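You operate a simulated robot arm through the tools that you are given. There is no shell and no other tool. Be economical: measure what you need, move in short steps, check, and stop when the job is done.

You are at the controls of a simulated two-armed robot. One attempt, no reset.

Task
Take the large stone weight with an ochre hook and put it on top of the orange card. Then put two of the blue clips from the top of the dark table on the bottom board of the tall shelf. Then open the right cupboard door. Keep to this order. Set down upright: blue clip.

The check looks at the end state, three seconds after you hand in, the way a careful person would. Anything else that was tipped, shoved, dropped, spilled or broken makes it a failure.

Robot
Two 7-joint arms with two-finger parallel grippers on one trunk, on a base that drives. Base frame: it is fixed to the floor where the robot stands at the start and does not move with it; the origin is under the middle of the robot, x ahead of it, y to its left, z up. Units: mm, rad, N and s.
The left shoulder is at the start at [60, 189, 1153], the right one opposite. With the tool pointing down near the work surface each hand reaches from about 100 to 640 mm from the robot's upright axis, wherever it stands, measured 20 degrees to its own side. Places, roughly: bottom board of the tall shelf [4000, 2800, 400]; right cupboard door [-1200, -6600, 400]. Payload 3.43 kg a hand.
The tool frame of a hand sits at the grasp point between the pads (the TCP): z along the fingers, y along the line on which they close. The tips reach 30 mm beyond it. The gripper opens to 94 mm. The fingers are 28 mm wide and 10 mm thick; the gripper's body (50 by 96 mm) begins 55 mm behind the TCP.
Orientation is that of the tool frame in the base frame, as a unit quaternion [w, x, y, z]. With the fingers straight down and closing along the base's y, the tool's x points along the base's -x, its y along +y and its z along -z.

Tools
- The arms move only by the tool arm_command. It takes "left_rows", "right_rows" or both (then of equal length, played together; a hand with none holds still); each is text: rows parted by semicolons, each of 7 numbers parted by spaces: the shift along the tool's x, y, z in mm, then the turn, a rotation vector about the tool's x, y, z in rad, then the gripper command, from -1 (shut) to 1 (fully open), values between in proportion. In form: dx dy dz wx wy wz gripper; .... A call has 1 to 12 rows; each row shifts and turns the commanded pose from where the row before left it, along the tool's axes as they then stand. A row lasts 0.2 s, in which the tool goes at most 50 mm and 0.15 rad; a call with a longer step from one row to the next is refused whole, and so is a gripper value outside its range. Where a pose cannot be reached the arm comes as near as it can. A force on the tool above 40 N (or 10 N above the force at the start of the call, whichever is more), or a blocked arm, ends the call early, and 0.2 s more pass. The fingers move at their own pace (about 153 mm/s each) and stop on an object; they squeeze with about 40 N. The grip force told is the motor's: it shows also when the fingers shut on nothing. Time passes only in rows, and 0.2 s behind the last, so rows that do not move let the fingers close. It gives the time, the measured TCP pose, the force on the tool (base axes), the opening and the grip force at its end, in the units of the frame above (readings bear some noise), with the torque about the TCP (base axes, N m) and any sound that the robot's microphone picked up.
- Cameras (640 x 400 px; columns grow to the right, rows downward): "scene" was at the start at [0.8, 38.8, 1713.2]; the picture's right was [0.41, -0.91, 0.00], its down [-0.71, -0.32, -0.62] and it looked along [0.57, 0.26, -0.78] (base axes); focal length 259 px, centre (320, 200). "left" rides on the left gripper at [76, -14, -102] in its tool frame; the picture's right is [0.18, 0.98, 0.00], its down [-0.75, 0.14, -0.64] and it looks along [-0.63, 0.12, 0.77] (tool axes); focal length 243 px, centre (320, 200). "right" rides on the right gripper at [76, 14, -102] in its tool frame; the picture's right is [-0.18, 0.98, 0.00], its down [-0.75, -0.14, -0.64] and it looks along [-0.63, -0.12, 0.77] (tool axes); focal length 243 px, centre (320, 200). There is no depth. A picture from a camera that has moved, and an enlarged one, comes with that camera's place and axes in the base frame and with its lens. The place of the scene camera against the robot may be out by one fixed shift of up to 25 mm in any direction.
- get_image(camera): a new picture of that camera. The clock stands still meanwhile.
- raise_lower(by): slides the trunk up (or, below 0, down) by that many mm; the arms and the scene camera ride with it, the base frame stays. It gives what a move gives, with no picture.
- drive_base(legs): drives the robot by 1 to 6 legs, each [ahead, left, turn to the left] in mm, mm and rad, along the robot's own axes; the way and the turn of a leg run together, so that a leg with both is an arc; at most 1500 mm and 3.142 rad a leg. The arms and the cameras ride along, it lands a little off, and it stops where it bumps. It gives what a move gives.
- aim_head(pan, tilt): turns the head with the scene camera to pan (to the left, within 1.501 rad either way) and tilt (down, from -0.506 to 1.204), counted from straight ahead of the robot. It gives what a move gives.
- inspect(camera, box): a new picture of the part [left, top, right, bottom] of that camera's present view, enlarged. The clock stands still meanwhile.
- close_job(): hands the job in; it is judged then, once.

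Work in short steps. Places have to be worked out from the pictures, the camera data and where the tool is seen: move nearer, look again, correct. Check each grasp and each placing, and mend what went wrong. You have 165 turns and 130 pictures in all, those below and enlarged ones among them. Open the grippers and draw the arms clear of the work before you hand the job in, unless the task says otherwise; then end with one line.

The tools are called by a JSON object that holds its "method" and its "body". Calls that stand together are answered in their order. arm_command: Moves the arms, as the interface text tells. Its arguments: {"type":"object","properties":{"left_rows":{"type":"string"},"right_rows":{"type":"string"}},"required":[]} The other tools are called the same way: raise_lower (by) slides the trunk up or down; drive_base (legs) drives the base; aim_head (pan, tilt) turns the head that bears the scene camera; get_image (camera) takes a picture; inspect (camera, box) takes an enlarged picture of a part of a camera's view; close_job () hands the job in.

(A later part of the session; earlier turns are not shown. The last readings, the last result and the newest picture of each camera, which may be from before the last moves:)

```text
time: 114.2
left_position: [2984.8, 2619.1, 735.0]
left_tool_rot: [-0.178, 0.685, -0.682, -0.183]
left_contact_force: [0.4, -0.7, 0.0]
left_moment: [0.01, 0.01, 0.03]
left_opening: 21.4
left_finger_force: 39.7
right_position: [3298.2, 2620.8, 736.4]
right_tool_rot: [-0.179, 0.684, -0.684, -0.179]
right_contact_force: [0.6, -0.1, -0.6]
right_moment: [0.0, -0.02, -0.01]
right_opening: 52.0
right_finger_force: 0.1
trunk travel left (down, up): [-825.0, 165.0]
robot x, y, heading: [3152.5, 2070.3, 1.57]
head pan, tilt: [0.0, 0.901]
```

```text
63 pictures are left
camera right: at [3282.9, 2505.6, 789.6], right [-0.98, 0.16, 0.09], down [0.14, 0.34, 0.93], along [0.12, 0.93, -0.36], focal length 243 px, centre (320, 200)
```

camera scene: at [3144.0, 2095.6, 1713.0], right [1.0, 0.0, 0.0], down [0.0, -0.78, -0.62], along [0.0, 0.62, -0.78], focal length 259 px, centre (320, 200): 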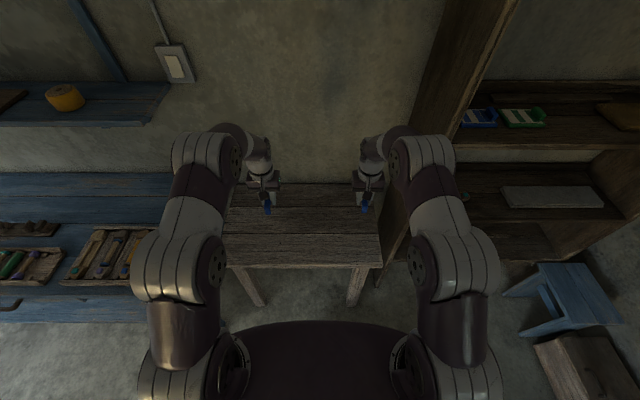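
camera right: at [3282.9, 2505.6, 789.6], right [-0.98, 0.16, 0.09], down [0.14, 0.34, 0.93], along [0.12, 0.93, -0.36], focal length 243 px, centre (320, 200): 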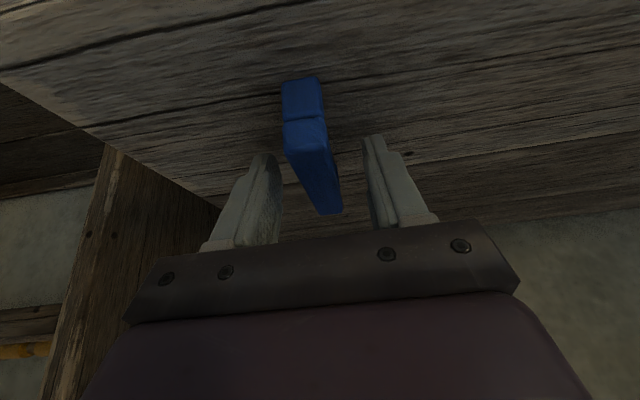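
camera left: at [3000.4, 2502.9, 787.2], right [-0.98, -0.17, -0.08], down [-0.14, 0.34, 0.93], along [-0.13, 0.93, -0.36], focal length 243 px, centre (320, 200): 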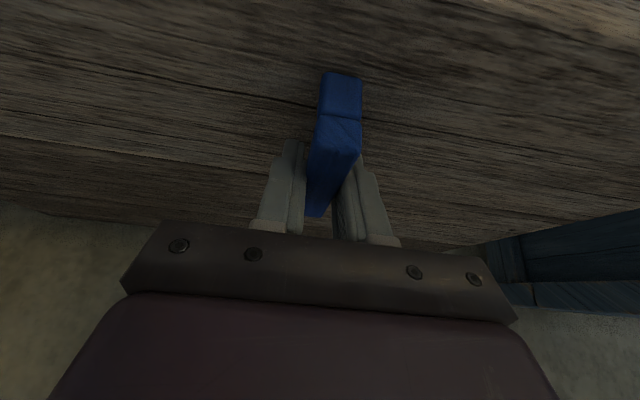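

Right clip stands between the fingers. I close and lift both hands straight up.

{"method": "arm_command", "body": {"left_rows": "0 0 0 0 0 0 -1;0 0 0 0 0 0 -1;0 0 0 0 0 0 -1;0 0 0 0 0 0 -1;-9.8 0 -17.4 0 0 0 -1;-19.6 0 -34.8 0 0 0 -1;-19.6 0 -34.8 0 0 0 -1;-19.6 0 -34.8 0 0 0 -1;-19.6 0 -34.8 0 0 0 -1", "right_rows": "0 0 0 0 0 0 -0.5;0 0 0 0 0 0 -1;0 0 0 0 0 0 -1;0 0 0 0 0 0 -1;-9.8 0 -17.4 0 0 0 -1;-19.6 0 -34.8 0 0 0 -1;-19.6 0 -34.8 0 0 0 -1;-19.6 0 -34.8 0 0 0 -1;-19.6 0 -34.8 0 0 0 -1"}}

{"method": "get_image", "body": {"camera": "right"}}

{"method": "get_image", "body": {"camera": "left"}}

```text
time: 116.2
left_position: [2985.1, 2616.7, 914.3]
left_tool_rot: [-0.177, 0.685, -0.682, -0.183]
left_contact_force: [-0.3, -0.1, -1.3]
left_moment: [0.01, -0.01, 0.03]
left_opening: 21.2
left_finger_force: 40.0
right_position: [3296.4, 2619.1, 918.2]
right_tool_rot: [-0.178, 0.684, -0.684, -0.178]
right_contact_force: [-0.5, 0.0, 1.0]
right_moment: [-0.01, 0.03, 0.02]
right_opening: 20.8
right_finger_force: 40.0
trunk travel left (down, up): [-825.0, 165.0]
robot x, y, heading: [3152.1, 2072.0, 1.568]
head pan, tilt: [0.0, 0.901]
```

```text
62 pictures are left
camera right: at [3282.0, 2502.9, 970.2], right [-0.98, 0.16, 0.09], down [0.14, 0.34, 0.93], along [0.12, 0.93, -0.36], focal length 243 px, centre (320, 200)
```

right: 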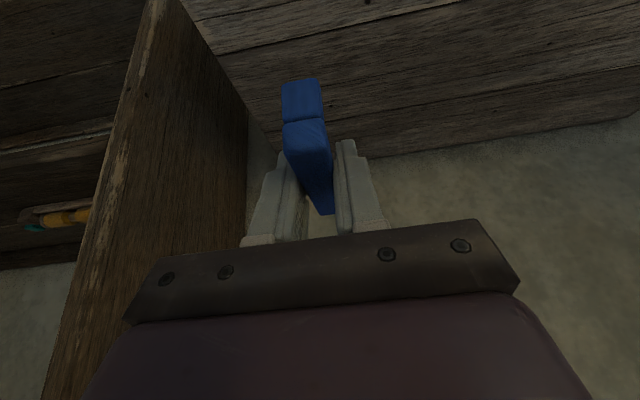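

```text
61 pictures are left
camera left: at [3001.3, 2501.0, 966.8], right [-0.98, -0.17, -0.09], down [-0.14, 0.34, 0.93], along [-0.13, 0.93, -0.35], focal length 243 px, centre (320, 200)
```

left: 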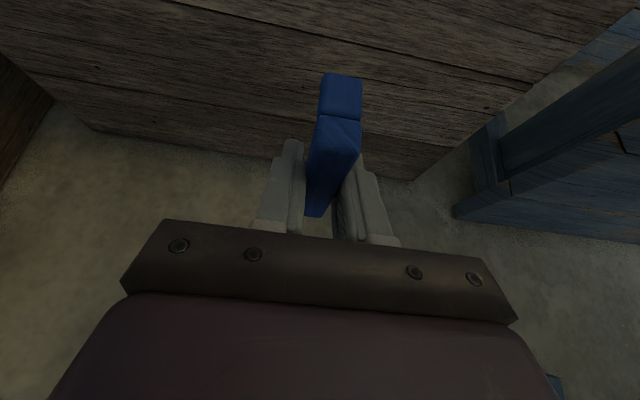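

Both clips are held level with tilted hands. I back off and shift right in front of the shelf.

{"method": "drive_base", "body": {"legs": [[-280, 0, 0], [0, -690, 0]]}}

{"method": "aim_head", "body": {"pan": 0.0, "tilt": 0.6}}

{"method": "get_image", "body": {"camera": "scene"}}

```text
time: 121.6
left_position: [3679.0, 2338.9, 913.6]
left_tool_rot: [0.179, -0.683, 0.684, 0.182]
left_contact_force: [-0.5, 0.3, -0.4]
left_moment: [-0.01, 0.01, -0.03]
left_opening: 21.1
left_finger_force: 40.0
right_position: [3989.1, 2338.5, 917.0]
right_tool_rot: [0.179, -0.682, 0.686, 0.179]
right_contact_force: [0.0, -0.1, -0.9]
right_moment: [0.02, 0.0, -0.03]
right_opening: 20.8
right_finger_force: 39.7
trunk travel left (down, up): [-825.0, 165.0]
robot x, y, heading: [3841.5, 1790.7, 1.567]
head pan, tilt: [0.0, 0.901]
```

```text
time: 122.4
left_position: [3679.2, 2339.3, 913.3]
left_tool_rot: [0.179, -0.683, 0.684, 0.183]
left_contact_force: [-0.5, 0.7, -0.2]
left_moment: [0.02, 0.02, 0.01]
left_opening: 21.1
left_finger_force: 39.7
right_position: [3989.1, 2340.2, 916.4]
right_tool_rot: [0.179, -0.682, 0.686, 0.178]
right_contact_force: [-0.2, -0.1, -0.5]
right_moment: [-0.02, 0.03, -0.01]
right_opening: 20.7
right_finger_force: 40.3
trunk travel left (down, up): [-825.0, 165.0]
robot x, y, heading: [3840.7, 1790.2, 1.569]
head pan, tilt: [0.0, 0.6]
```

```text
60 pictures are left
camera scene: at [3834.6, 1827.3, 1737.7], right [1.0, -0.01, 0.0], down [0.0, -0.57, -0.82], along [0.01, 0.82, -0.57], focal length 259 px, centre (320, 200)
```

scene: 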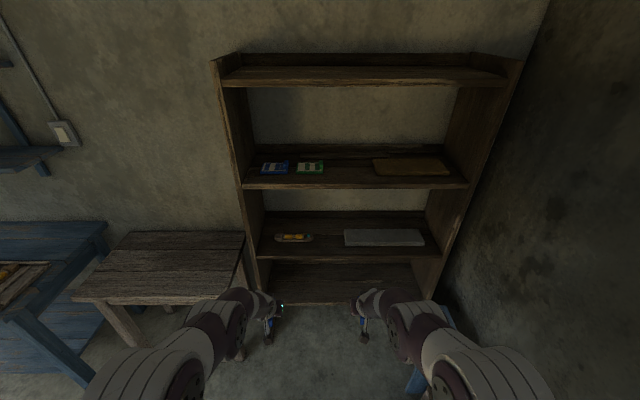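

The bottom board's front edge is at y≈2712, spanning x≈3530–4450, and is empty. I lower the trunk 430 mm so the hands are at the level of the gap.

{"method": "raise_lower", "body": {"by": -430}}

{"method": "aim_head", "body": {"pan": 0.0, "tilt": 0.5}}

{"method": "get_image", "body": {"camera": "scene"}}

{"method": "get_image", "body": {"camera": "left"}}

```text
refused: -430 is not a number from -400 to 400
```

```text
time: 123.0
left_position: [3680.0, 2338.9, 913.4]
left_tool_rot: [0.178, -0.683, 0.685, 0.182]
left_contact_force: [-0.3, -0.2, -0.5]
left_moment: [-0.02, -0.02, 0.03]
left_opening: 21.0
left_finger_force: 39.7
right_position: [3990.1, 2338.2, 917.3]
right_tool_rot: [0.18, -0.682, 0.687, 0.178]
right_contact_force: [-0.9, 0.0, -1.1]
right_moment: [0.02, -0.03, -0.02]
right_opening: 21.0
right_finger_force: 40.1
trunk travel left (down, up): [-825.0, 165.0]
robot x, y, heading: [3843.5, 1789.3, 1.566]
head pan, tilt: [0.0, 0.499]
```

```text
59 pictures are left
camera scene: at [3834.4, 1829.9, 1746.8], right [1.0, -0.01, 0.0], down [0.0, -0.48, -0.88], along [0.01, 0.88, -0.48], focal length 259 px, centre (320, 200)
```

scene: 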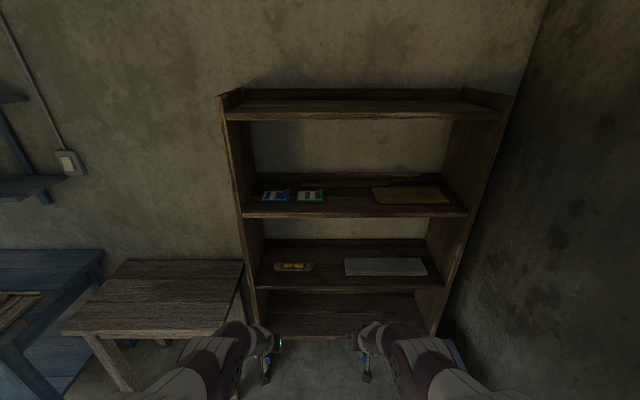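

```text
58 pictures are left
camera left: at [3693.7, 2222.7, 966.0], right [-0.98, -0.16, -0.08], down [-0.14, 0.34, 0.93], along [-0.12, 0.93, -0.36], focal length 243 px, centre (320, 200)
```

left: 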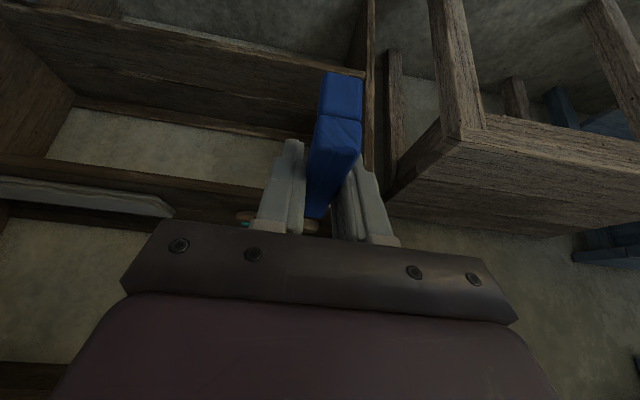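

Limit is 400 per call; I lower 400 and then a bit more, while still clear of the shelf.

{"method": "raise_lower", "body": {"by": -400}}

{"method": "raise_lower", "body": {"by": -40}}

{"method": "get_image", "body": {"camera": "scene"}}

{"method": "get_image", "body": {"camera": "left"}}

```text
time: 126.9
left_position: [3678.9, 2338.6, 513.1]
left_tool_rot: [0.179, -0.683, 0.684, 0.182]
left_contact_force: [0.3, -0.5, -0.4]
left_moment: [-0.01, 0.0, 0.03]
left_opening: 21.3
left_finger_force: 40.1
right_position: [3989.5, 2339.7, 516.7]
right_tool_rot: [0.179, -0.682, 0.686, 0.179]
right_contact_force: [0.0, 0.0, -0.3]
right_moment: [0.0, 0.03, -0.01]
right_opening: 20.9
right_finger_force: 40.4
trunk travel left (down, up): [-425.0, 565.0]
robot x, y, heading: [3844.8, 1788.5, 1.568]
head pan, tilt: [0.0, 0.499]
```

```text
time: 127.7
left_position: [3678.5, 2338.8, 473.9]
left_tool_rot: [0.178, -0.683, 0.684, 0.183]
left_contact_force: [-0.1, -0.4, -0.2]
left_moment: [0.02, 0.0, 0.02]
left_opening: 21.3
left_finger_force: 39.9
right_position: [3989.5, 2340.0, 476.8]
right_tool_rot: [0.18, -0.683, 0.686, 0.178]
right_contact_force: [0.5, -0.1, 1.0]
right_moment: [-0.04, -0.01, -0.01]
right_opening: 21.1
right_finger_force: 39.9
trunk travel left (down, up): [-385.0, 605.0]
robot x, y, heading: [3840.3, 1795.1, 1.564]
head pan, tilt: [0.0, 0.499]
```

```text
57 pictures are left
camera scene: at [3834.5, 1829.6, 1306.9], right [1.0, -0.01, 0.0], down [0.0, -0.48, -0.88], along [0.01, 0.88, -0.48], focal length 259 px, centre (320, 200)
```

scene: 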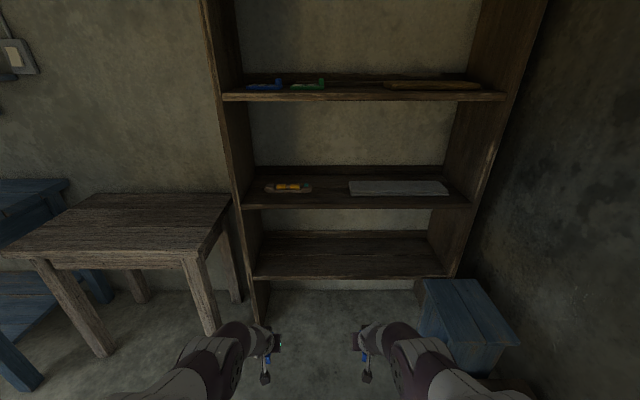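

```text
56 pictures are left
camera left: at [3693.8, 2222.6, 526.2], right [-0.98, -0.16, -0.08], down [-0.14, 0.34, 0.93], along [-0.12, 0.93, -0.35], focal length 243 px, centre (320, 200)
```

left: 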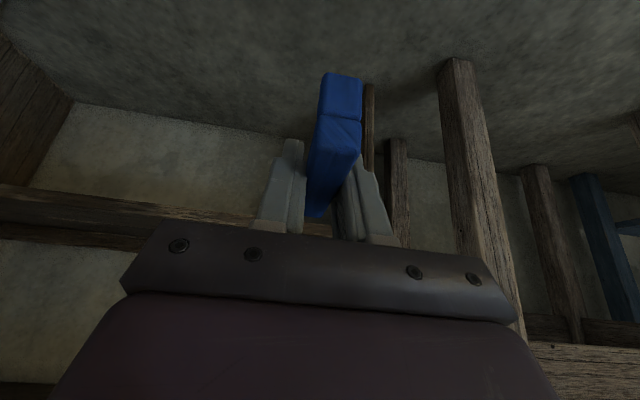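

Before going in I check how wide my base is, to be sure of clearing the stool and the small table.

{"method": "aim_head", "body": {"pan": -1.1, "tilt": 1.0}}

{"method": "get_image", "body": {"camera": "scene"}}

```text
time: 129.0
left_position: [3679.1, 2339.5, 473.4]
left_tool_rot: [0.178, -0.683, 0.684, 0.182]
left_contact_force: [-0.8, -0.3, -1.2]
left_moment: [0.01, 0.04, -0.02]
left_opening: 21.3
left_finger_force: 40.2
right_position: [3989.6, 2339.7, 476.5]
right_tool_rot: [0.179, -0.682, 0.686, 0.179]
right_contact_force: [0.4, 0.0, -0.3]
right_moment: [-0.01, -0.03, -0.02]
right_opening: 20.8
right_finger_force: 40.2
trunk travel left (down, up): [-385.0, 605.0]
robot x, y, heading: [3841.9, 1793.4, 1.564]
head pan, tilt: [-1.1, 1.0]
```

```text
55 pictures are left
camera scene: at [3896.2, 1770.2, 1265.8], right [0.45, -0.89, 0.0], down [-0.75, -0.38, -0.54], along [0.48, 0.24, -0.84], focal length 259 px, centre (320, 200)
```

scene: 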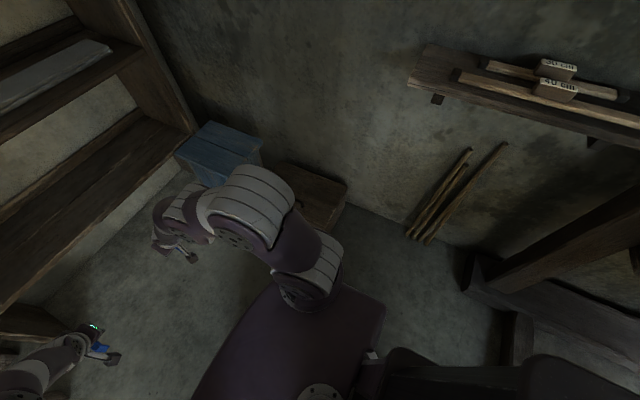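

The base stays within the cap's shadow, so about 350 mm half-width at most. I centre between stool and table, raise 30 mm, bring the left hand inward and drive part way.

{"method": "raise_lower", "body": {"by": 30}}

{"method": "arm_command", "body": {"left_rows": "0 -30 0 0 0 0 -1;0 -30 0 0 0 0 -1", "right_rows": "0 10 0 0 0 0 -1;0 10 0 0 0 0 -1"}}

{"method": "drive_base", "body": {"legs": [[0, 30, 0.004], [280, 0, 0]]}}

{"method": "aim_head", "body": {"pan": 0.0, "tilt": 0.75}}

{"method": "get_image", "body": {"camera": "scene"}}

{"method": "get_image", "body": {"camera": "right"}}

```text
time: 129.8
left_position: [3679.4, 2339.6, 503.4]
left_tool_rot: [0.178, -0.683, 0.685, 0.182]
left_contact_force: [-1.1, 0.6, -1.1]
left_moment: [-0.02, 0.0, 0.0]
left_opening: 21.4
left_finger_force: 40.2
right_position: [3989.3, 2339.5, 506.5]
right_tool_rot: [0.179, -0.682, 0.686, 0.178]
right_contact_force: [0.2, 1.0, 0.0]
right_moment: [0.02, 0.04, 0.01]
right_opening: 20.8
right_finger_force: 40.2
trunk travel left (down, up): [-415.0, 575.0]
robot x, y, heading: [3834.0, 1792.1, 1.565]
head pan, tilt: [-1.1, 1.0]
```

```text
time: 130.4
left_position: [3739.9, 2338.5, 502.9]
left_tool_rot: [-0.178, 0.684, -0.683, -0.183]
left_contact_force: [0.5, 0.8, -0.1]
left_moment: [0.03, -0.02, 0.01]
left_opening: 21.1
left_finger_force: 39.8
right_position: [3968.9, 2338.9, 506.4]
right_tool_rot: [0.179, -0.682, 0.686, 0.178]
right_contact_force: [0.4, -1.2, -0.4]
right_moment: [-0.02, 0.01, 0.02]
right_opening: 20.8
right_finger_force: 40.1
trunk travel left (down, up): [-415.0, 575.0]
robot x, y, heading: [3840.2, 1791.8, 1.565]
head pan, tilt: [-1.1, 1.0]
```

```text
time: 132.8
left_position: [3709.0, 2615.2, 503.5]
left_tool_rot: [-0.178, 0.684, -0.684, -0.182]
left_contact_force: [-0.2, -0.5, -0.2]
left_moment: [0.01, 0.0, -0.01]
left_opening: 21.2
left_finger_force: 40.3
right_position: [3938.5, 2617.3, 504.8]
right_tool_rot: [0.178, -0.684, 0.685, 0.177]
right_contact_force: [-0.3, 0.2, -0.5]
right_moment: [0.02, 0.01, 0.02]
right_opening: 20.6
right_finger_force: 40.1
trunk travel left (down, up): [-415.0, 575.0]
robot x, y, heading: [3813.3, 2069.8, 1.566]
head pan, tilt: [-1.1, 1.0]
```

```text
time: 134.1
left_position: [3708.0, 2615.3, 504.3]
left_tool_rot: [-0.178, 0.684, -0.684, -0.182]
left_contact_force: [-1.0, -0.1, -0.1]
left_moment: [-0.05, -0.04, -0.01]
left_opening: 21.2
left_finger_force: 39.7
right_position: [3937.8, 2616.3, 506.6]
right_tool_rot: [0.179, -0.684, 0.685, 0.179]
right_contact_force: [-0.3, -0.2, -0.8]
right_moment: [0.0, -0.01, -0.01]
right_opening: 20.8
right_finger_force: 39.6
trunk travel left (down, up): [-415.0, 575.0]
robot x, y, heading: [3816.2, 2068.0, 1.566]
head pan, tilt: [0.0, 0.75]
```

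```text
54 pictures are left
camera scene: at [3805.0, 2098.3, 1314.9], right [1.0, 0.0, 0.0], down [0.0, -0.68, -0.73], along [0.0, 0.73, -0.68], focal length 259 px, centre (320, 200)
```

scene: 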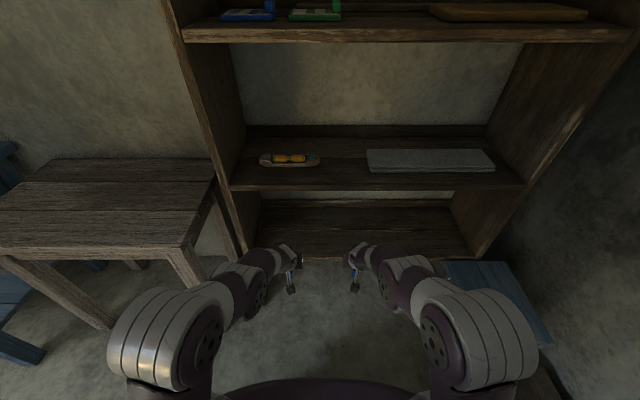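

```text
53 pictures are left
camera right: at [3923.6, 2500.5, 559.8], right [-0.98, 0.16, 0.09], down [0.14, 0.34, 0.93], along [0.12, 0.93, -0.36], focal length 243 px, centre (320, 200)
```

right: 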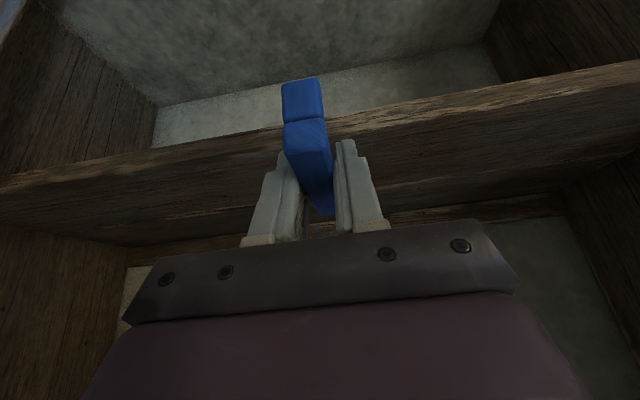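

The board top checks at z≈400 and the clips clear it by ~65 mm. I drive ahead 190 mm so the hands enter the gap.

{"method": "drive_base", "body": {"legs": [[100, 0, 0.004], [90, 0, 0]]}}

{"method": "get_image", "body": {"camera": "scene"}}

{"method": "get_image", "body": {"camera": "right"}}

{"method": "get_image", "body": {"camera": "left"}}

```text
time: 135.9
left_position: [3706.1, 2806.0, 502.1]
left_tool_rot: [-0.177, 0.686, -0.681, -0.183]
left_contact_force: [0.2, -1.3, 0.8]
left_moment: [-0.02, -0.03, 0.02]
left_opening: 21.3
left_finger_force: 39.9
right_position: [3935.3, 2808.6, 505.7]
right_tool_rot: [-0.178, 0.686, -0.683, -0.178]
right_contact_force: [-0.3, 0.1, -0.5]
right_moment: [-0.01, 0.03, 0.02]
right_opening: 20.7
right_finger_force: 40.0
trunk travel left (down, up): [-415.0, 575.0]
robot x, y, heading: [3810.0, 2258.0, 1.578]
head pan, tilt: [0.0, 0.75]
```

```text
52 pictures are left
camera scene: at [3804.7, 2290.1, 1314.8], right [1.0, 0.0, 0.0], down [0.0, -0.68, -0.73], along [0.0, 0.73, -0.68], focal length 259 px, centre (320, 200)
```

scene: 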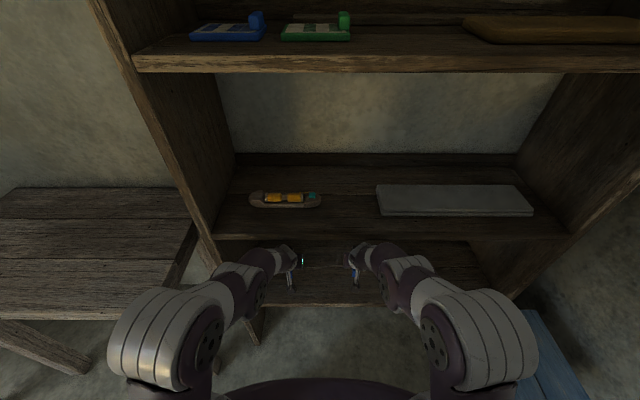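

```text
51 pictures are left
camera right: at [3921.4, 2692.1, 559.2], right [-0.98, 0.16, 0.09], down [0.14, 0.35, 0.93], along [0.12, 0.93, -0.36], focal length 243 px, centre (320, 200)
```

right: 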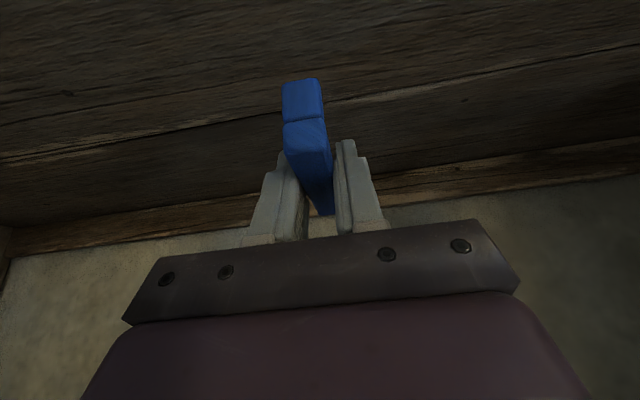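

```text
50 pictures are left
camera left: at [3721.1, 2689.2, 555.5], right [-0.98, -0.17, -0.08], down [-0.14, 0.34, 0.93], along [-0.13, 0.93, -0.36], focal length 243 px, centre (320, 200)
```

left: 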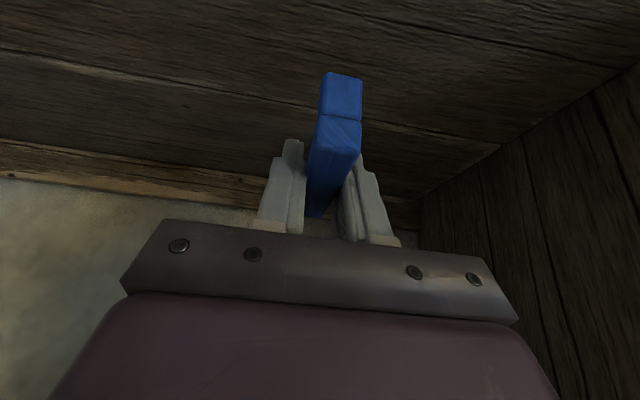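

Both hands are over the bottom board. I lower them 45 mm straight down together.

{"method": "arm_command", "body": {"left_rows": "7.4 0 13.1 0 0 0 -1;7.4 0 13.1 0 0 0 -1;7.4 0 13.1 0 0 0 -1", "right_rows": "7.4 0 13.1 0 0 0 -1;7.4 0 13.1 0 0 0 -1;7.4 0 13.1 0 0 0 -1"}}

{"method": "arm_command", "body": {"left_rows": "1.5 0 2.6 0 0 0 -1;1.5 0 2.6 0 0 0 -1;1.5 0 2.6 0 0 0 -1;1.5 0 2.6 0 0 0 -1;1 0 1.75 0 0 0 -1;1 0 1.75 0 0 0 -1"}}

```text
time: 136.7
left_position: [3704.2, 2804.8, 458.2]
left_tool_rot: [-0.178, 0.686, -0.681, -0.183]
left_contact_force: [0.3, 0.3, -0.6]
left_moment: [0.02, 0.0, -0.03]
left_opening: 21.2
left_finger_force: 39.8
right_position: [3934.8, 2807.3, 461.9]
right_tool_rot: [-0.179, 0.685, -0.683, -0.179]
right_contact_force: [-0.2, 0.3, 0.2]
right_moment: [0.01, 0.02, 0.04]
right_opening: 21.1
right_finger_force: 39.7
trunk travel left (down, up): [-415.0, 575.0]
robot x, y, heading: [3813.4, 2254.1, 1.571]
head pan, tilt: [0.0, 0.75]
```

```text
time: 137.8
left_position: [3705.3, 2811.5, 452.6]
left_tool_rot: [-0.185, 0.685, -0.68, -0.187]
left_contact_force: [-1.5, 1.0, 18.2]
left_moment: [-0.59, -0.03, -0.01]
left_opening: 21.2
left_finger_force: 39.9
right_position: [3935.3, 2806.4, 463.2]
right_tool_rot: [-0.179, 0.686, -0.682, -0.179]
right_contact_force: [0.0, 0.2, -0.1]
right_moment: [0.03, 0.04, 0.04]
right_opening: 20.8
right_finger_force: 39.7
trunk travel left (down, up): [-415.0, 575.0]
robot x, y, heading: [3811.5, 2259.0, 1.574]
head pan, tilt: [0.0, 0.75]
stopped in row 5 (left hand): the force on the tool passed its limit (the readings are from after the stop); the commanded pose is now the measured one
```

Contact came earlier than expected, about 30 mm behind the TCP — likely the clip's near leg. I look.

{"method": "get_image", "body": {"camera": "left"}}

{"method": "inspect", "body": {"camera": "right", "box": [180, 60, 480, 240]}}

```text
49 pictures are left
camera left: at [3721.3, 2693.0, 503.5], right [-0.98, -0.17, -0.09], down [-0.14, 0.32, 0.94], along [-0.13, 0.93, -0.34], focal length 243 px, centre (320, 200)
```

left: 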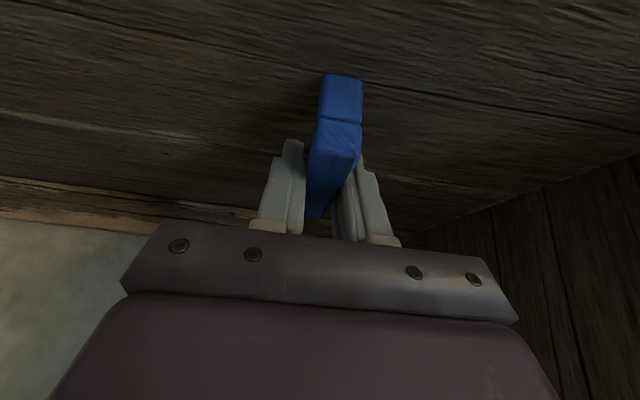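

```text
2.13 times, centred on (330, 150) of right
camera zoom: at [3921.1, 2690.3, 515.3], right [-0.98, 0.16, 0.09], down [0.14, 0.34, 0.93], along [0.11, 0.93, -0.36], focal length 518 px, centre (299, 307)
```

zoom: 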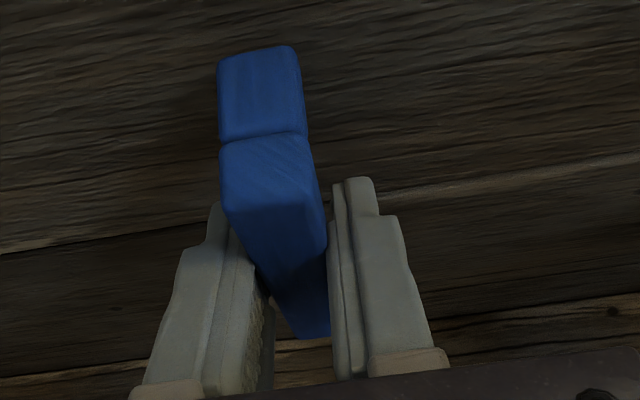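

The left clip is on or just over the board. I relieve it, restore the exact tilt, and come down again in ~1 mm steps.

{"method": "arm_command", "body": {"left_rows": "-1.2 0 -2.2 0 0.018 0 -1;0 0 0 0 0 0 -1;0.5 0 0.9 0 0 0 -1;0.5 0 0.9 0 0 0 -1;0 0 0 0 0 0 -1"}}

```text
time: 139.0
left_position: [3705.8, 2808.8, 452.9]
left_tool_rot: [-0.178, 0.687, -0.681, -0.181]
left_contact_force: [-2.3, 6.1, 29.0]
left_moment: [0.68, -0.18, 0.07]
left_opening: 21.3
left_finger_force: 40.0
right_position: [3935.3, 2805.6, 463.8]
right_tool_rot: [-0.179, 0.685, -0.683, -0.18]
right_contact_force: [-0.8, 0.4, 0.4]
right_moment: [0.01, 0.02, -0.01]
right_opening: 20.6
right_finger_force: 40.0
trunk travel left (down, up): [-415.0, 575.0]
robot x, y, heading: [3813.9, 2256.7, 1.573]
head pan, tilt: [0.0, 0.75]
```

It bears on both legs. I relieve, open gently, and draw the hand back along its own axis.

{"method": "arm_command", "body": {"left_rows": "-0.5 0 -0.8 0 0 0 -1;0 0 0 0 0 0 -0.3;0 0 0 0 0 0 0.1;0 0 0 0 0 0 0.3;0 0 -20 0 0 0 0.3;0 0 -35 0 0 0 0.3"}}

{"method": "get_image", "body": {"camera": "left"}}

{"method": "inspect", "body": {"camera": "scene", "box": [230, 220, 410, 330]}}

```text
time: 139.7
left_position: [3701.7, 2808.6, 452.8]
left_tool_rot: [-0.173, 0.689, -0.68, -0.182]
left_contact_force: [-6.6, -8.3, 15.7]
left_moment: [-0.27, -0.16, -0.09]
left_opening: 47.9
left_finger_force: 0.0
right_position: [3933.1, 2805.5, 462.2]
right_tool_rot: [-0.179, 0.686, -0.682, -0.18]
right_contact_force: [0.0, 0.4, -0.1]
right_moment: [-0.01, 0.0, 0.0]
right_opening: 20.7
right_finger_force: 39.6
trunk travel left (down, up): [-415.0, 575.0]
robot x, y, heading: [3812.7, 2256.9, 1.577]
head pan, tilt: [0.0, 0.75]
stopped in row 3 (left hand): the force on the tool passed its limit (the readings are from after the stop); the commanded pose is now the measured one
```

```text
47 pictures are left
camera left: at [3718.1, 2692.6, 506.4], right [-0.98, -0.18, -0.08], down [-0.14, 0.34, 0.93], along [-0.13, 0.92, -0.36], focal length 243 px, centre (320, 200)
```

left: 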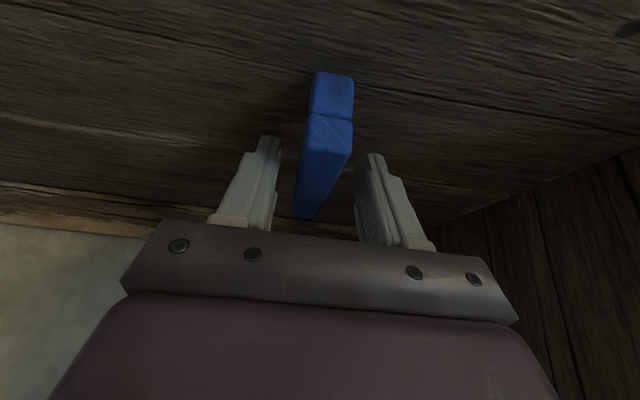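

```text
3.56 times, centred on (320, 275) of scene
camera zoom: at [3804.2, 2286.1, 1314.7], right [1.0, 0.0, 0.0], down [0.0, -0.68, -0.73], along [0.0, 0.73, -0.68], focal length 920 px, centre (320, -67)
```

zoom: 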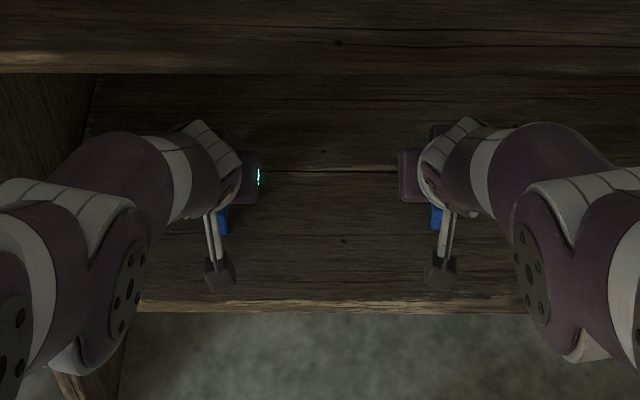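

The clip stands released between the fingers; the tips just rest on the board. I withdraw the left hand along its axis.

{"method": "arm_command", "body": {"left_rows": "-2 0 -4 0 0 0 0.1;0 0 -10 0 0 0 0.2;0 0 -25 0 0 0 0.3;0 0 -30 0 0 0 0.3"}}

{"method": "get_image", "body": {"camera": "left"}}

```text
time: 140.7
left_position: [3703.6, 2775.8, 512.5]
left_tool_rot: [-0.172, 0.689, -0.681, -0.18]
left_contact_force: [0.8, -0.1, -0.5]
left_moment: [-0.01, -0.01, -0.02]
left_opening: 61.2
left_finger_force: 0.0
right_position: [3934.9, 2806.6, 461.6]
right_tool_rot: [-0.178, 0.686, -0.682, -0.18]
right_contact_force: [-0.2, 0.0, -0.9]
right_moment: [0.04, -0.01, 0.02]
right_opening: 20.9
right_finger_force: 40.2
trunk travel left (down, up): [-415.0, 575.0]
robot x, y, heading: [3813.4, 2254.4, 1.572]
head pan, tilt: [0.0, 0.75]
```

```text
45 pictures are left
camera left: at [3719.7, 2660.2, 566.1], right [-0.98, -0.17, -0.08], down [-0.14, 0.35, 0.93], along [-0.13, 0.92, -0.36], focal length 243 px, centre (320, 200)
```

left: 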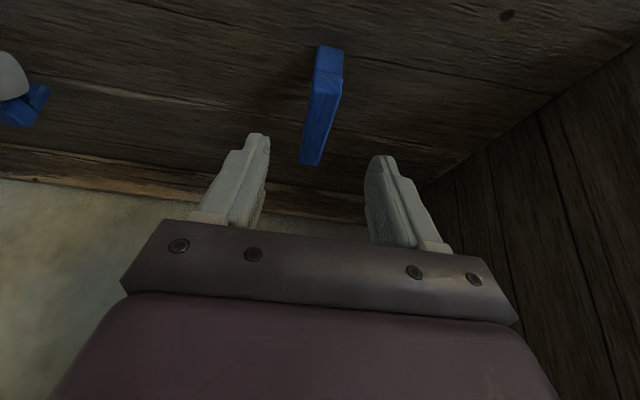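

The first clip stands upright. Now the right: down in ~1 mm steps.

{"method": "arm_command", "body": {"right_rows": "0.7 0 1.3 0 0 0 -1;0.7 0 1.3 0 0 0 -1;0.5 0 0.9 0 0 0 -1;0.5 0 0.9 0 0 0 -1;0.5 0 0.9 0 0 0 -1;0 0 0 0 0 0 -1"}}

```text
time: 142.1
left_position: [3702.7, 2776.2, 513.6]
left_tool_rot: [-0.174, 0.689, -0.68, -0.18]
left_contact_force: [0.2, 0.5, 0.2]
left_moment: [0.01, -0.01, -0.02]
left_opening: 61.3
left_finger_force: 0.1
right_position: [3934.7, 2807.8, 457.3]
right_tool_rot: [-0.179, 0.686, -0.682, -0.18]
right_contact_force: [0.4, -1.2, 8.2]
right_moment: [-0.08, -0.03, -0.02]
right_opening: 20.3
right_finger_force: 40.4
trunk travel left (down, up): [-415.0, 575.0]
robot x, y, heading: [3813.3, 2260.3, 1.576]
head pan, tilt: [0.0, 0.75]
```

Light even contact (8 N). I open the right gripper gently with a slight upward relief and withdraw.

{"method": "arm_command", "body": {"right_rows": "0 0 0 0 0 0 -0.4;-0.5 0 -1 0 0 0 -0.1;-0.5 0 -1 0 0 0 0.2;-1 0 -2 0 0 0 0.2;0 0 -10 0 0 0 0.3;0 0 -25 0 0 0 0.3;0 0 -30 0 0 0 0.3"}}

{"method": "get_image", "body": {"camera": "right"}}

```text
time: 143.7
left_position: [3703.5, 2776.4, 512.1]
left_tool_rot: [-0.173, 0.69, -0.68, -0.181]
left_contact_force: [0.4, 0.0, 0.2]
left_moment: [0.0, -0.02, -0.01]
left_opening: 61.3
left_finger_force: 0.0
right_position: [3935.0, 2774.4, 518.8]
right_tool_rot: [-0.178, 0.685, -0.683, -0.179]
right_contact_force: [0.7, -0.3, 0.3]
right_moment: [0.03, 0.0, 0.0]
right_opening: 61.6
right_finger_force: 0.1
trunk travel left (down, up): [-415.0, 575.0]
robot x, y, heading: [3812.5, 2254.6, 1.574]
head pan, tilt: [0.0, 0.75]
```

```text
44 pictures are left
camera right: at [3920.9, 2658.9, 570.9], right [-0.98, 0.16, 0.09], down [0.14, 0.34, 0.93], along [0.11, 0.93, -0.36], focal length 243 px, centre (320, 200)
```

right: 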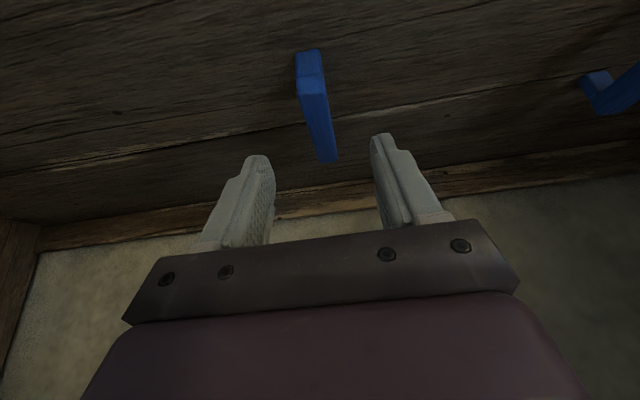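

Both clips stand on legs. I drive straight back out of the shelf and check with the scene camera.

{"method": "drive_base", "body": {"legs": [[-470, 0, 0]]}}

{"method": "aim_head", "body": {"pan": 0.0, "tilt": 0.5}}

{"method": "inspect", "body": {"camera": "scene", "box": [220, 160, 480, 320]}}

```text
time: 146.5
left_position: [3705.0, 2309.2, 513.3]
left_tool_rot: [-0.173, 0.689, -0.68, -0.181]
left_contact_force: [0.6, -0.1, 0.0]
left_moment: [-0.01, 0.0, 0.02]
left_opening: 61.1
left_finger_force: 0.0
right_position: [3937.7, 2309.3, 517.1]
right_tool_rot: [-0.179, 0.685, -0.683, -0.18]
right_contact_force: [0.7, -0.1, 0.4]
right_moment: [-0.01, 0.02, -0.03]
right_opening: 61.0
right_finger_force: 0.1
trunk travel left (down, up): [-415.0, 575.0]
robot x, y, heading: [3817.2, 1792.9, 1.574]
head pan, tilt: [0.0, 0.75]
```

```text
time: 147.2
left_position: [3704.3, 2309.9, 512.6]
left_tool_rot: [-0.172, 0.689, -0.68, -0.18]
left_contact_force: [-0.5, 0.5, 0.5]
left_moment: [0.03, -0.01, 0.03]
left_opening: 61.1
left_finger_force: 0.1
right_position: [3935.2, 2308.3, 517.9]
right_tool_rot: [-0.178, 0.686, -0.683, -0.178]
right_contact_force: [0.6, -0.3, 0.9]
right_moment: [0.02, -0.01, -0.02]
right_opening: 61.2
right_finger_force: 0.1
trunk travel left (down, up): [-415.0, 575.0]
robot x, y, heading: [3816.9, 1789.8, 1.576]
head pan, tilt: [0.0, 0.499]
```

```text
2.46 times, centred on (350, 240) of scene
camera zoom: at [3806.1, 1829.9, 1336.8], right [1.0, 0.0, 0.0], down [0.0, -0.48, -0.88], along [0.0, 0.88, -0.48], focal length 637 px, centre (246, 102)
```

zoom: 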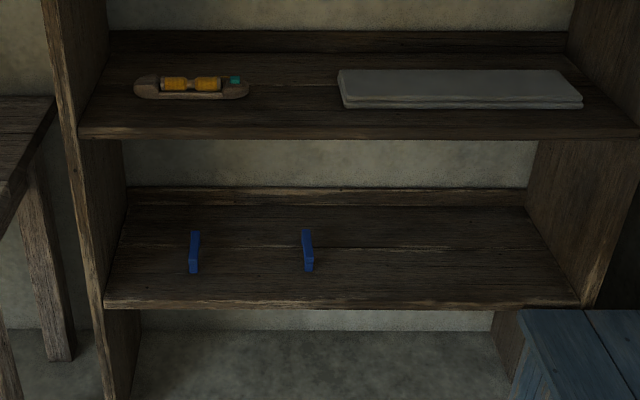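

Both clips stand upright on the bottom board. Step two done. I raise the trunk, tuck the hands, and drive toward the middle of the room to find the cupboard.

{"method": "raise_lower", "body": {"by": 400}}

{"method": "arm_command", "body": {"left_rows": "34.8 0 -19.6 0 0 0 0;34.8 0 -19.6 0 0 0 -0.5;34.8 0 -19.6 0 0 0 -1;34.8 0 -19.6 0 0 0 -1;34.8 0 -19.6 0 0 0 -1", "right_rows": "34.8 0 -19.6 0 0 0 0;34.8 0 -19.6 0 0 0 -0.5;34.8 0 -19.6 0 0 0 -1;34.8 0 -19.6 0 0 0 -1;34.8 0 -19.6 0 0 0 -1"}}

{"method": "drive_base", "body": {"legs": [[0, 1500, 0], [0, 500, 0], [0, 0, 3.14], [1000, 0, 0]]}}

{"method": "aim_head", "body": {"pan": 0.0, "tilt": 0.3}}

{"method": "get_image", "body": {"camera": "scene"}}

```text
time: 151.1
left_position: [3704.9, 2309.1, 913.3]
left_tool_rot: [-0.172, 0.689, -0.68, -0.18]
left_contact_force: [0.1, -0.2, 1.0]
left_moment: [0.0, -0.02, 0.01]
left_opening: 61.2
left_finger_force: 0.1
right_position: [3935.6, 2308.9, 918.2]
right_tool_rot: [-0.178, 0.686, -0.683, -0.179]
right_contact_force: [-1.2, -0.9, 0.6]
right_moment: [0.03, -0.02, 0.0]
right_opening: 61.2
right_finger_force: 0.1
trunk travel left (down, up): [-815.0, 175.0]
robot x, y, heading: [3814.5, 1794.6, 1.572]
head pan, tilt: [0.0, 0.499]
```

```text
time: 152.3
left_position: [3714.7, 2119.7, 926.5]
left_tool_rot: [-0.17, 0.688, -0.681, -0.183]
left_contact_force: [-0.2, -1.1, -0.4]
left_moment: [0.01, -0.01, 0.0]
left_opening: 0.0
left_finger_force: 32.5
left hand out of reach, approached as far as the arm can: row 5
right_position: [3926.1, 2123.2, 937.8]
right_tool_rot: [-0.182, 0.687, -0.682, -0.174]
right_contact_force: [0.3, -0.2, 0.8]
right_moment: [-0.01, -0.01, 0.01]
right_opening: 0.0
right_finger_force: 33.1
right hand out of reach, approached as far as the arm can: row 4, 5
trunk travel left (down, up): [-815.0, 175.0]
robot x, y, heading: [3814.5, 1792.3, 1.576]
head pan, tilt: [0.0, 0.499]
```

```text
time: 174.2
left_position: [1874.5, 432.0, 925.9]
left_tool_rot: [0.18, 0.693, 0.677, -0.171]
left_contact_force: [-0.3, -0.5, 0.3]
left_moment: [0.02, -0.01, 0.01]
left_opening: 0.0
left_finger_force: 33.1
right_position: [1662.4, 435.3, 938.0]
right_tool_rot: [0.169, 0.694, 0.675, -0.183]
right_contact_force: [-0.1, -0.2, -0.3]
right_moment: [-0.02, -0.01, 0.03]
right_opening: 0.1
right_finger_force: 32.5
trunk travel left (down, up): [-815.0, 175.0]
robot x, y, heading: [1786.4, 764.5, -1.602]
head pan, tilt: [0.0, 0.499]
```

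```text
time: 175.0
left_position: [1874.7, 430.9, 925.5]
left_tool_rot: [0.179, 0.693, 0.677, -0.171]
left_contact_force: [-0.3, 0.1, -0.4]
left_moment: [0.02, 0.0, -0.01]
left_opening: 0.0
left_finger_force: 33.3
right_position: [1663.7, 435.6, 937.6]
right_tool_rot: [0.169, 0.694, 0.675, -0.183]
right_contact_force: [-0.6, -0.2, 0.4]
right_moment: [0.01, 0.01, -0.02]
right_opening: 0.0
right_finger_force: 33.0
trunk travel left (down, up): [-815.0, 175.0]
robot x, y, heading: [1789.0, 763.7, -1.602]
head pan, tilt: [0.0, 0.3]
```

```text
42 pictures are left
camera scene: at [1777.9, 737.3, 1755.2], right [-1.0, 0.03, 0.0], down [0.01, 0.3, -0.95], along [-0.03, -0.95, -0.3], focal length 259 px, centre (320, 200)
```

scene: 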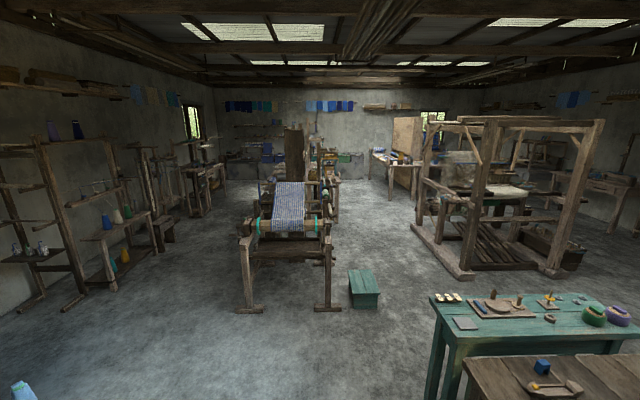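

Looking along −y: a corridor runs between the cloth loom (x>1350) and the big loom (x<140), with a green stool at about [1264,−1390]. I drive down to y≈−890 first.

{"method": "drive_base", "body": {"legs": [[0, 0, 0.031], [1000, 0, 0], [650, 0, 0]]}}

{"method": "aim_head", "body": {"pan": -0.8, "tilt": 0.8}}

{"method": "get_image", "body": {"camera": "scene"}}

```text
time: 183.7
left_position: [1894.9, -1209.2, 925.9]
left_tool_rot: [0.183, 0.679, 0.691, -0.167]
left_contact_force: [1.1, 0.6, 0.6]
left_moment: [0.01, -0.01, 0.02]
left_opening: 0.1
left_finger_force: 32.9
right_position: [1683.0, -1215.2, 938.0]
right_tool_rot: [0.173, 0.68, 0.689, -0.18]
right_contact_force: [-0.9, 0.3, -0.1]
right_moment: [-0.03, -0.02, 0.03]
right_opening: 0.0
right_finger_force: 32.7
trunk travel left (down, up): [-815.0, 175.0]
robot x, y, heading: [1794.0, -881.5, -1.56]
head pan, tilt: [0.0, 0.3]
```

```text
time: 184.9
left_position: [1895.1, -1209.7, 925.4]
left_tool_rot: [0.183, 0.679, 0.691, -0.168]
left_contact_force: [0.2, 0.3, -0.5]
left_moment: [0.0, -0.01, 0.01]
left_opening: 0.0
left_finger_force: 33.3
right_position: [1682.9, -1214.6, 938.0]
right_tool_rot: [0.174, 0.68, 0.689, -0.18]
right_contact_force: [0.8, 0.3, 0.7]
right_moment: [0.0, -0.01, 0.0]
right_opening: 0.3
right_finger_force: 33.6
trunk travel left (down, up): [-815.0, 175.0]
robot x, y, heading: [1792.1, -881.9, -1.565]
head pan, tilt: [-0.799, 0.799]
```

```text
41 pictures are left
camera scene: at [1727.2, -871.3, 1711.0], right [-0.7, 0.71, 0.0], down [0.51, 0.5, -0.7], along [-0.5, -0.49, -0.72], focal length 259 px, centre (320, 200)
```

scene: 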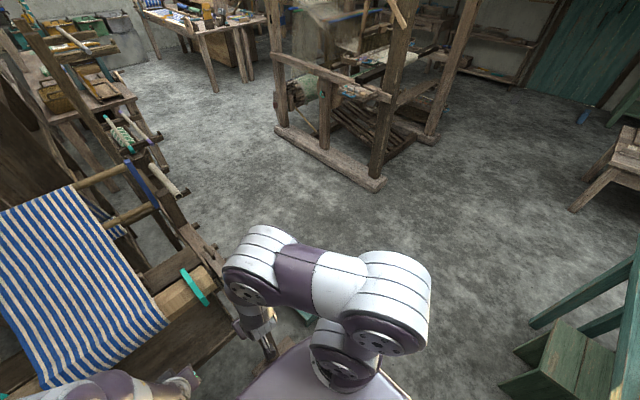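

The stool's near side is at y≈−1343 and the green table ends at y≈−490; at y≈−882 I fit between them. I strafe right (−x) by 1150 mm.

{"method": "drive_base", "body": {"legs": [[0, 0, -0.006], [0, -1150, 0]]}}

{"method": "aim_head", "body": {"pan": 0.0, "tilt": 0.3}}

{"method": "get_image", "body": {"camera": "scene"}}

```text
time: 191.1
left_position: [736.4, -1210.7, 925.2]
left_tool_rot: [0.182, 0.684, 0.686, -0.169]
left_contact_force: [0.1, -0.2, -0.1]
left_moment: [-0.01, -0.03, -0.04]
left_opening: 0.0
left_finger_force: 33.3
right_position: [524.2, -1211.8, 938.2]
right_tool_rot: [0.172, 0.686, 0.684, -0.181]
right_contact_force: [-0.2, -0.6, -0.5]
right_moment: [-0.02, -0.02, -0.03]
right_opening: 0.0
right_finger_force: 33.0
trunk travel left (down, up): [-815.0, 175.0]
robot x, y, heading: [640.9, -881.2, -1.58]
head pan, tilt: [-0.799, 0.799]
```

```text
time: 192.2
left_position: [735.4, -1210.8, 926.4]
left_tool_rot: [0.182, 0.684, 0.686, -0.168]
left_contact_force: [0.6, 0.4, -0.6]
left_moment: [0.01, 0.02, -0.01]
left_opening: 0.0
left_finger_force: 32.9
right_position: [524.2, -1212.3, 937.2]
right_tool_rot: [0.172, 0.686, 0.684, -0.182]
right_contact_force: [0.3, 0.3, 0.3]
right_moment: [0.01, 0.0, -0.01]
right_opening: 0.0
right_finger_force: 32.8
trunk travel left (down, up): [-815.0, 175.0]
robot x, y, heading: [642.1, -880.0, -1.571]
head pan, tilt: [0.0, 0.3]
```

```text
40 pictures are left
camera scene: at [630.6, -906.6, 1755.2], right [-1.0, 0.01, 0.0], down [0.0, 0.3, -0.96], along [-0.01, -0.96, -0.3], focal length 259 px, centre (320, 200)
```

scene: 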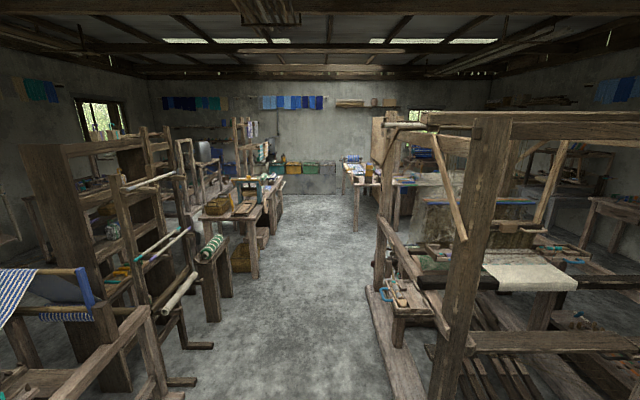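

The corridor ahead is clear down to the far end. I shift a bit left and drive 3000 mm ahead, then look.

{"method": "drive_base", "body": {"legs": [[0, 70, 0], [1500, 0, 0], [1500, 0, 0]]}}

{"method": "aim_head", "body": {"pan": -0.6, "tilt": 0.35}}

{"method": "get_image", "body": {"camera": "scene"}}

```text
time: 207.3
left_position: [833.2, -4212.4, 926.4]
left_tool_rot: [0.183, 0.677, 0.693, -0.167]
left_contact_force: [-0.6, 0.3, -1.0]
left_moment: [-0.01, 0.0, 0.01]
left_opening: 0.0
left_finger_force: 33.0
right_position: [620.0, -4217.5, 937.5]
right_tool_rot: [0.173, 0.679, 0.691, -0.179]
right_contact_force: [-0.1, 0.0, 0.3]
right_moment: [0.04, -0.02, 0.02]
right_opening: 0.0
right_finger_force: 33.1
trunk travel left (down, up): [-815.0, 175.0]
robot x, y, heading: [729.8, -3884.0, -1.557]
head pan, tilt: [0.0, 0.3]
```

```text
time: 208.3
left_position: [831.2, -4211.9, 925.2]
left_tool_rot: [0.183, 0.677, 0.693, -0.167]
left_contact_force: [-0.3, 0.4, 0.0]
left_moment: [0.02, -0.03, -0.01]
left_opening: 0.0
left_finger_force: 32.5
right_position: [619.9, -4219.0, 938.7]
right_tool_rot: [0.173, 0.678, 0.691, -0.18]
right_contact_force: [0.4, 0.1, 0.8]
right_moment: [-0.01, -0.02, -0.01]
right_opening: 0.0
right_finger_force: 33.3
trunk travel left (down, up): [-815.0, 175.0]
robot x, y, heading: [729.4, -3885.2, -1.556]
head pan, tilt: [-0.6, 0.351]
```

```text
39 pictures are left
camera scene: at [667.7, -3894.4, 1750.6], right [-0.83, 0.55, 0.0], down [0.19, 0.29, -0.94], along [-0.52, -0.78, -0.34], focal length 259 px, centre (320, 200)
```

scene: 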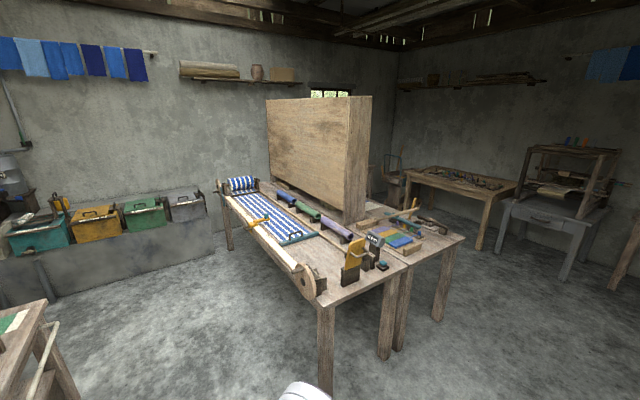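

The tall wooden box behind the tables should be the cupboard (expected at column ≈325). I enlarge it.

{"method": "inspect", "body": {"camera": "scene", "box": [240, 80, 420, 240]}}

```text
2.50 times, centred on (330, 160) of scene
camera zoom: at [667.7, -3894.4, 1750.6], right [-0.83, 0.55, 0.0], down [0.19, 0.29, -0.94], along [-0.52, -0.78, -0.34], focal length 647 px, centre (295, 300)
```

zoom: 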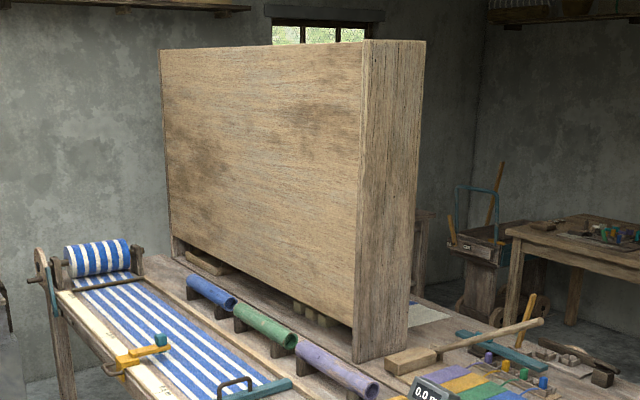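

That is an open case standing on the table; the cupboard must be behind or beyond it. I drive further down and look to the right.

{"method": "drive_base", "body": {"legs": [[0, 0, -0.014], [1400, 0, 0]]}}

{"method": "aim_head", "body": {"pan": -1.1, "tilt": 0.4}}

{"method": "get_image", "body": {"camera": "scene"}}

```text
time: 215.6
left_position: [824.5, -5616.5, 925.5]
left_tool_rot: [0.183, 0.684, 0.686, -0.169]
left_contact_force: [0.4, -0.1, 0.6]
left_moment: [0.01, 0.0, -0.02]
left_opening: 0.0
left_finger_force: 33.0
right_position: [611.2, -5618.1, 938.2]
right_tool_rot: [0.172, 0.685, 0.684, -0.181]
right_contact_force: [0.4, 0.4, -0.5]
right_moment: [-0.04, -0.03, 0.03]
right_opening: 0.0
right_finger_force: 32.9
trunk travel left (down, up): [-815.0, 175.0]
robot x, y, heading: [726.5, -5288.3, -1.572]
head pan, tilt: [-0.6, 0.351]
```

```text
time: 216.5
left_position: [824.2, -5615.9, 924.8]
left_tool_rot: [0.181, 0.685, 0.685, -0.17]
left_contact_force: [-0.2, 0.2, 0.6]
left_moment: [-0.01, 0.0, 0.0]
left_opening: 0.1
left_finger_force: 32.4
right_position: [611.4, -5618.5, 937.9]
right_tool_rot: [0.171, 0.686, 0.684, -0.181]
right_contact_force: [-0.1, 0.3, -0.1]
right_moment: [0.0, 0.03, -0.06]
right_opening: 0.2
right_finger_force: 33.4
trunk travel left (down, up): [-815.0, 175.0]
robot x, y, heading: [723.0, -5285.8, -1.578]
head pan, tilt: [-1.1, 0.4]
```

```text
37 pictures are left
camera scene: at [636.1, -5260.8, 1746.0], right [-0.45, 0.89, 0.0], down [0.35, 0.18, -0.92], along [-0.82, -0.42, -0.39], focal length 259 px, centre (320, 200)
```

scene: 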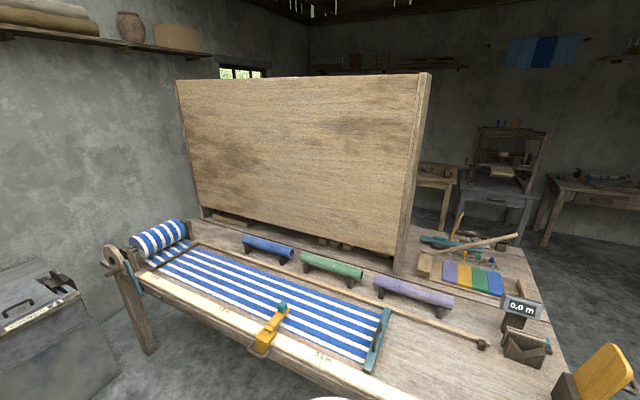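

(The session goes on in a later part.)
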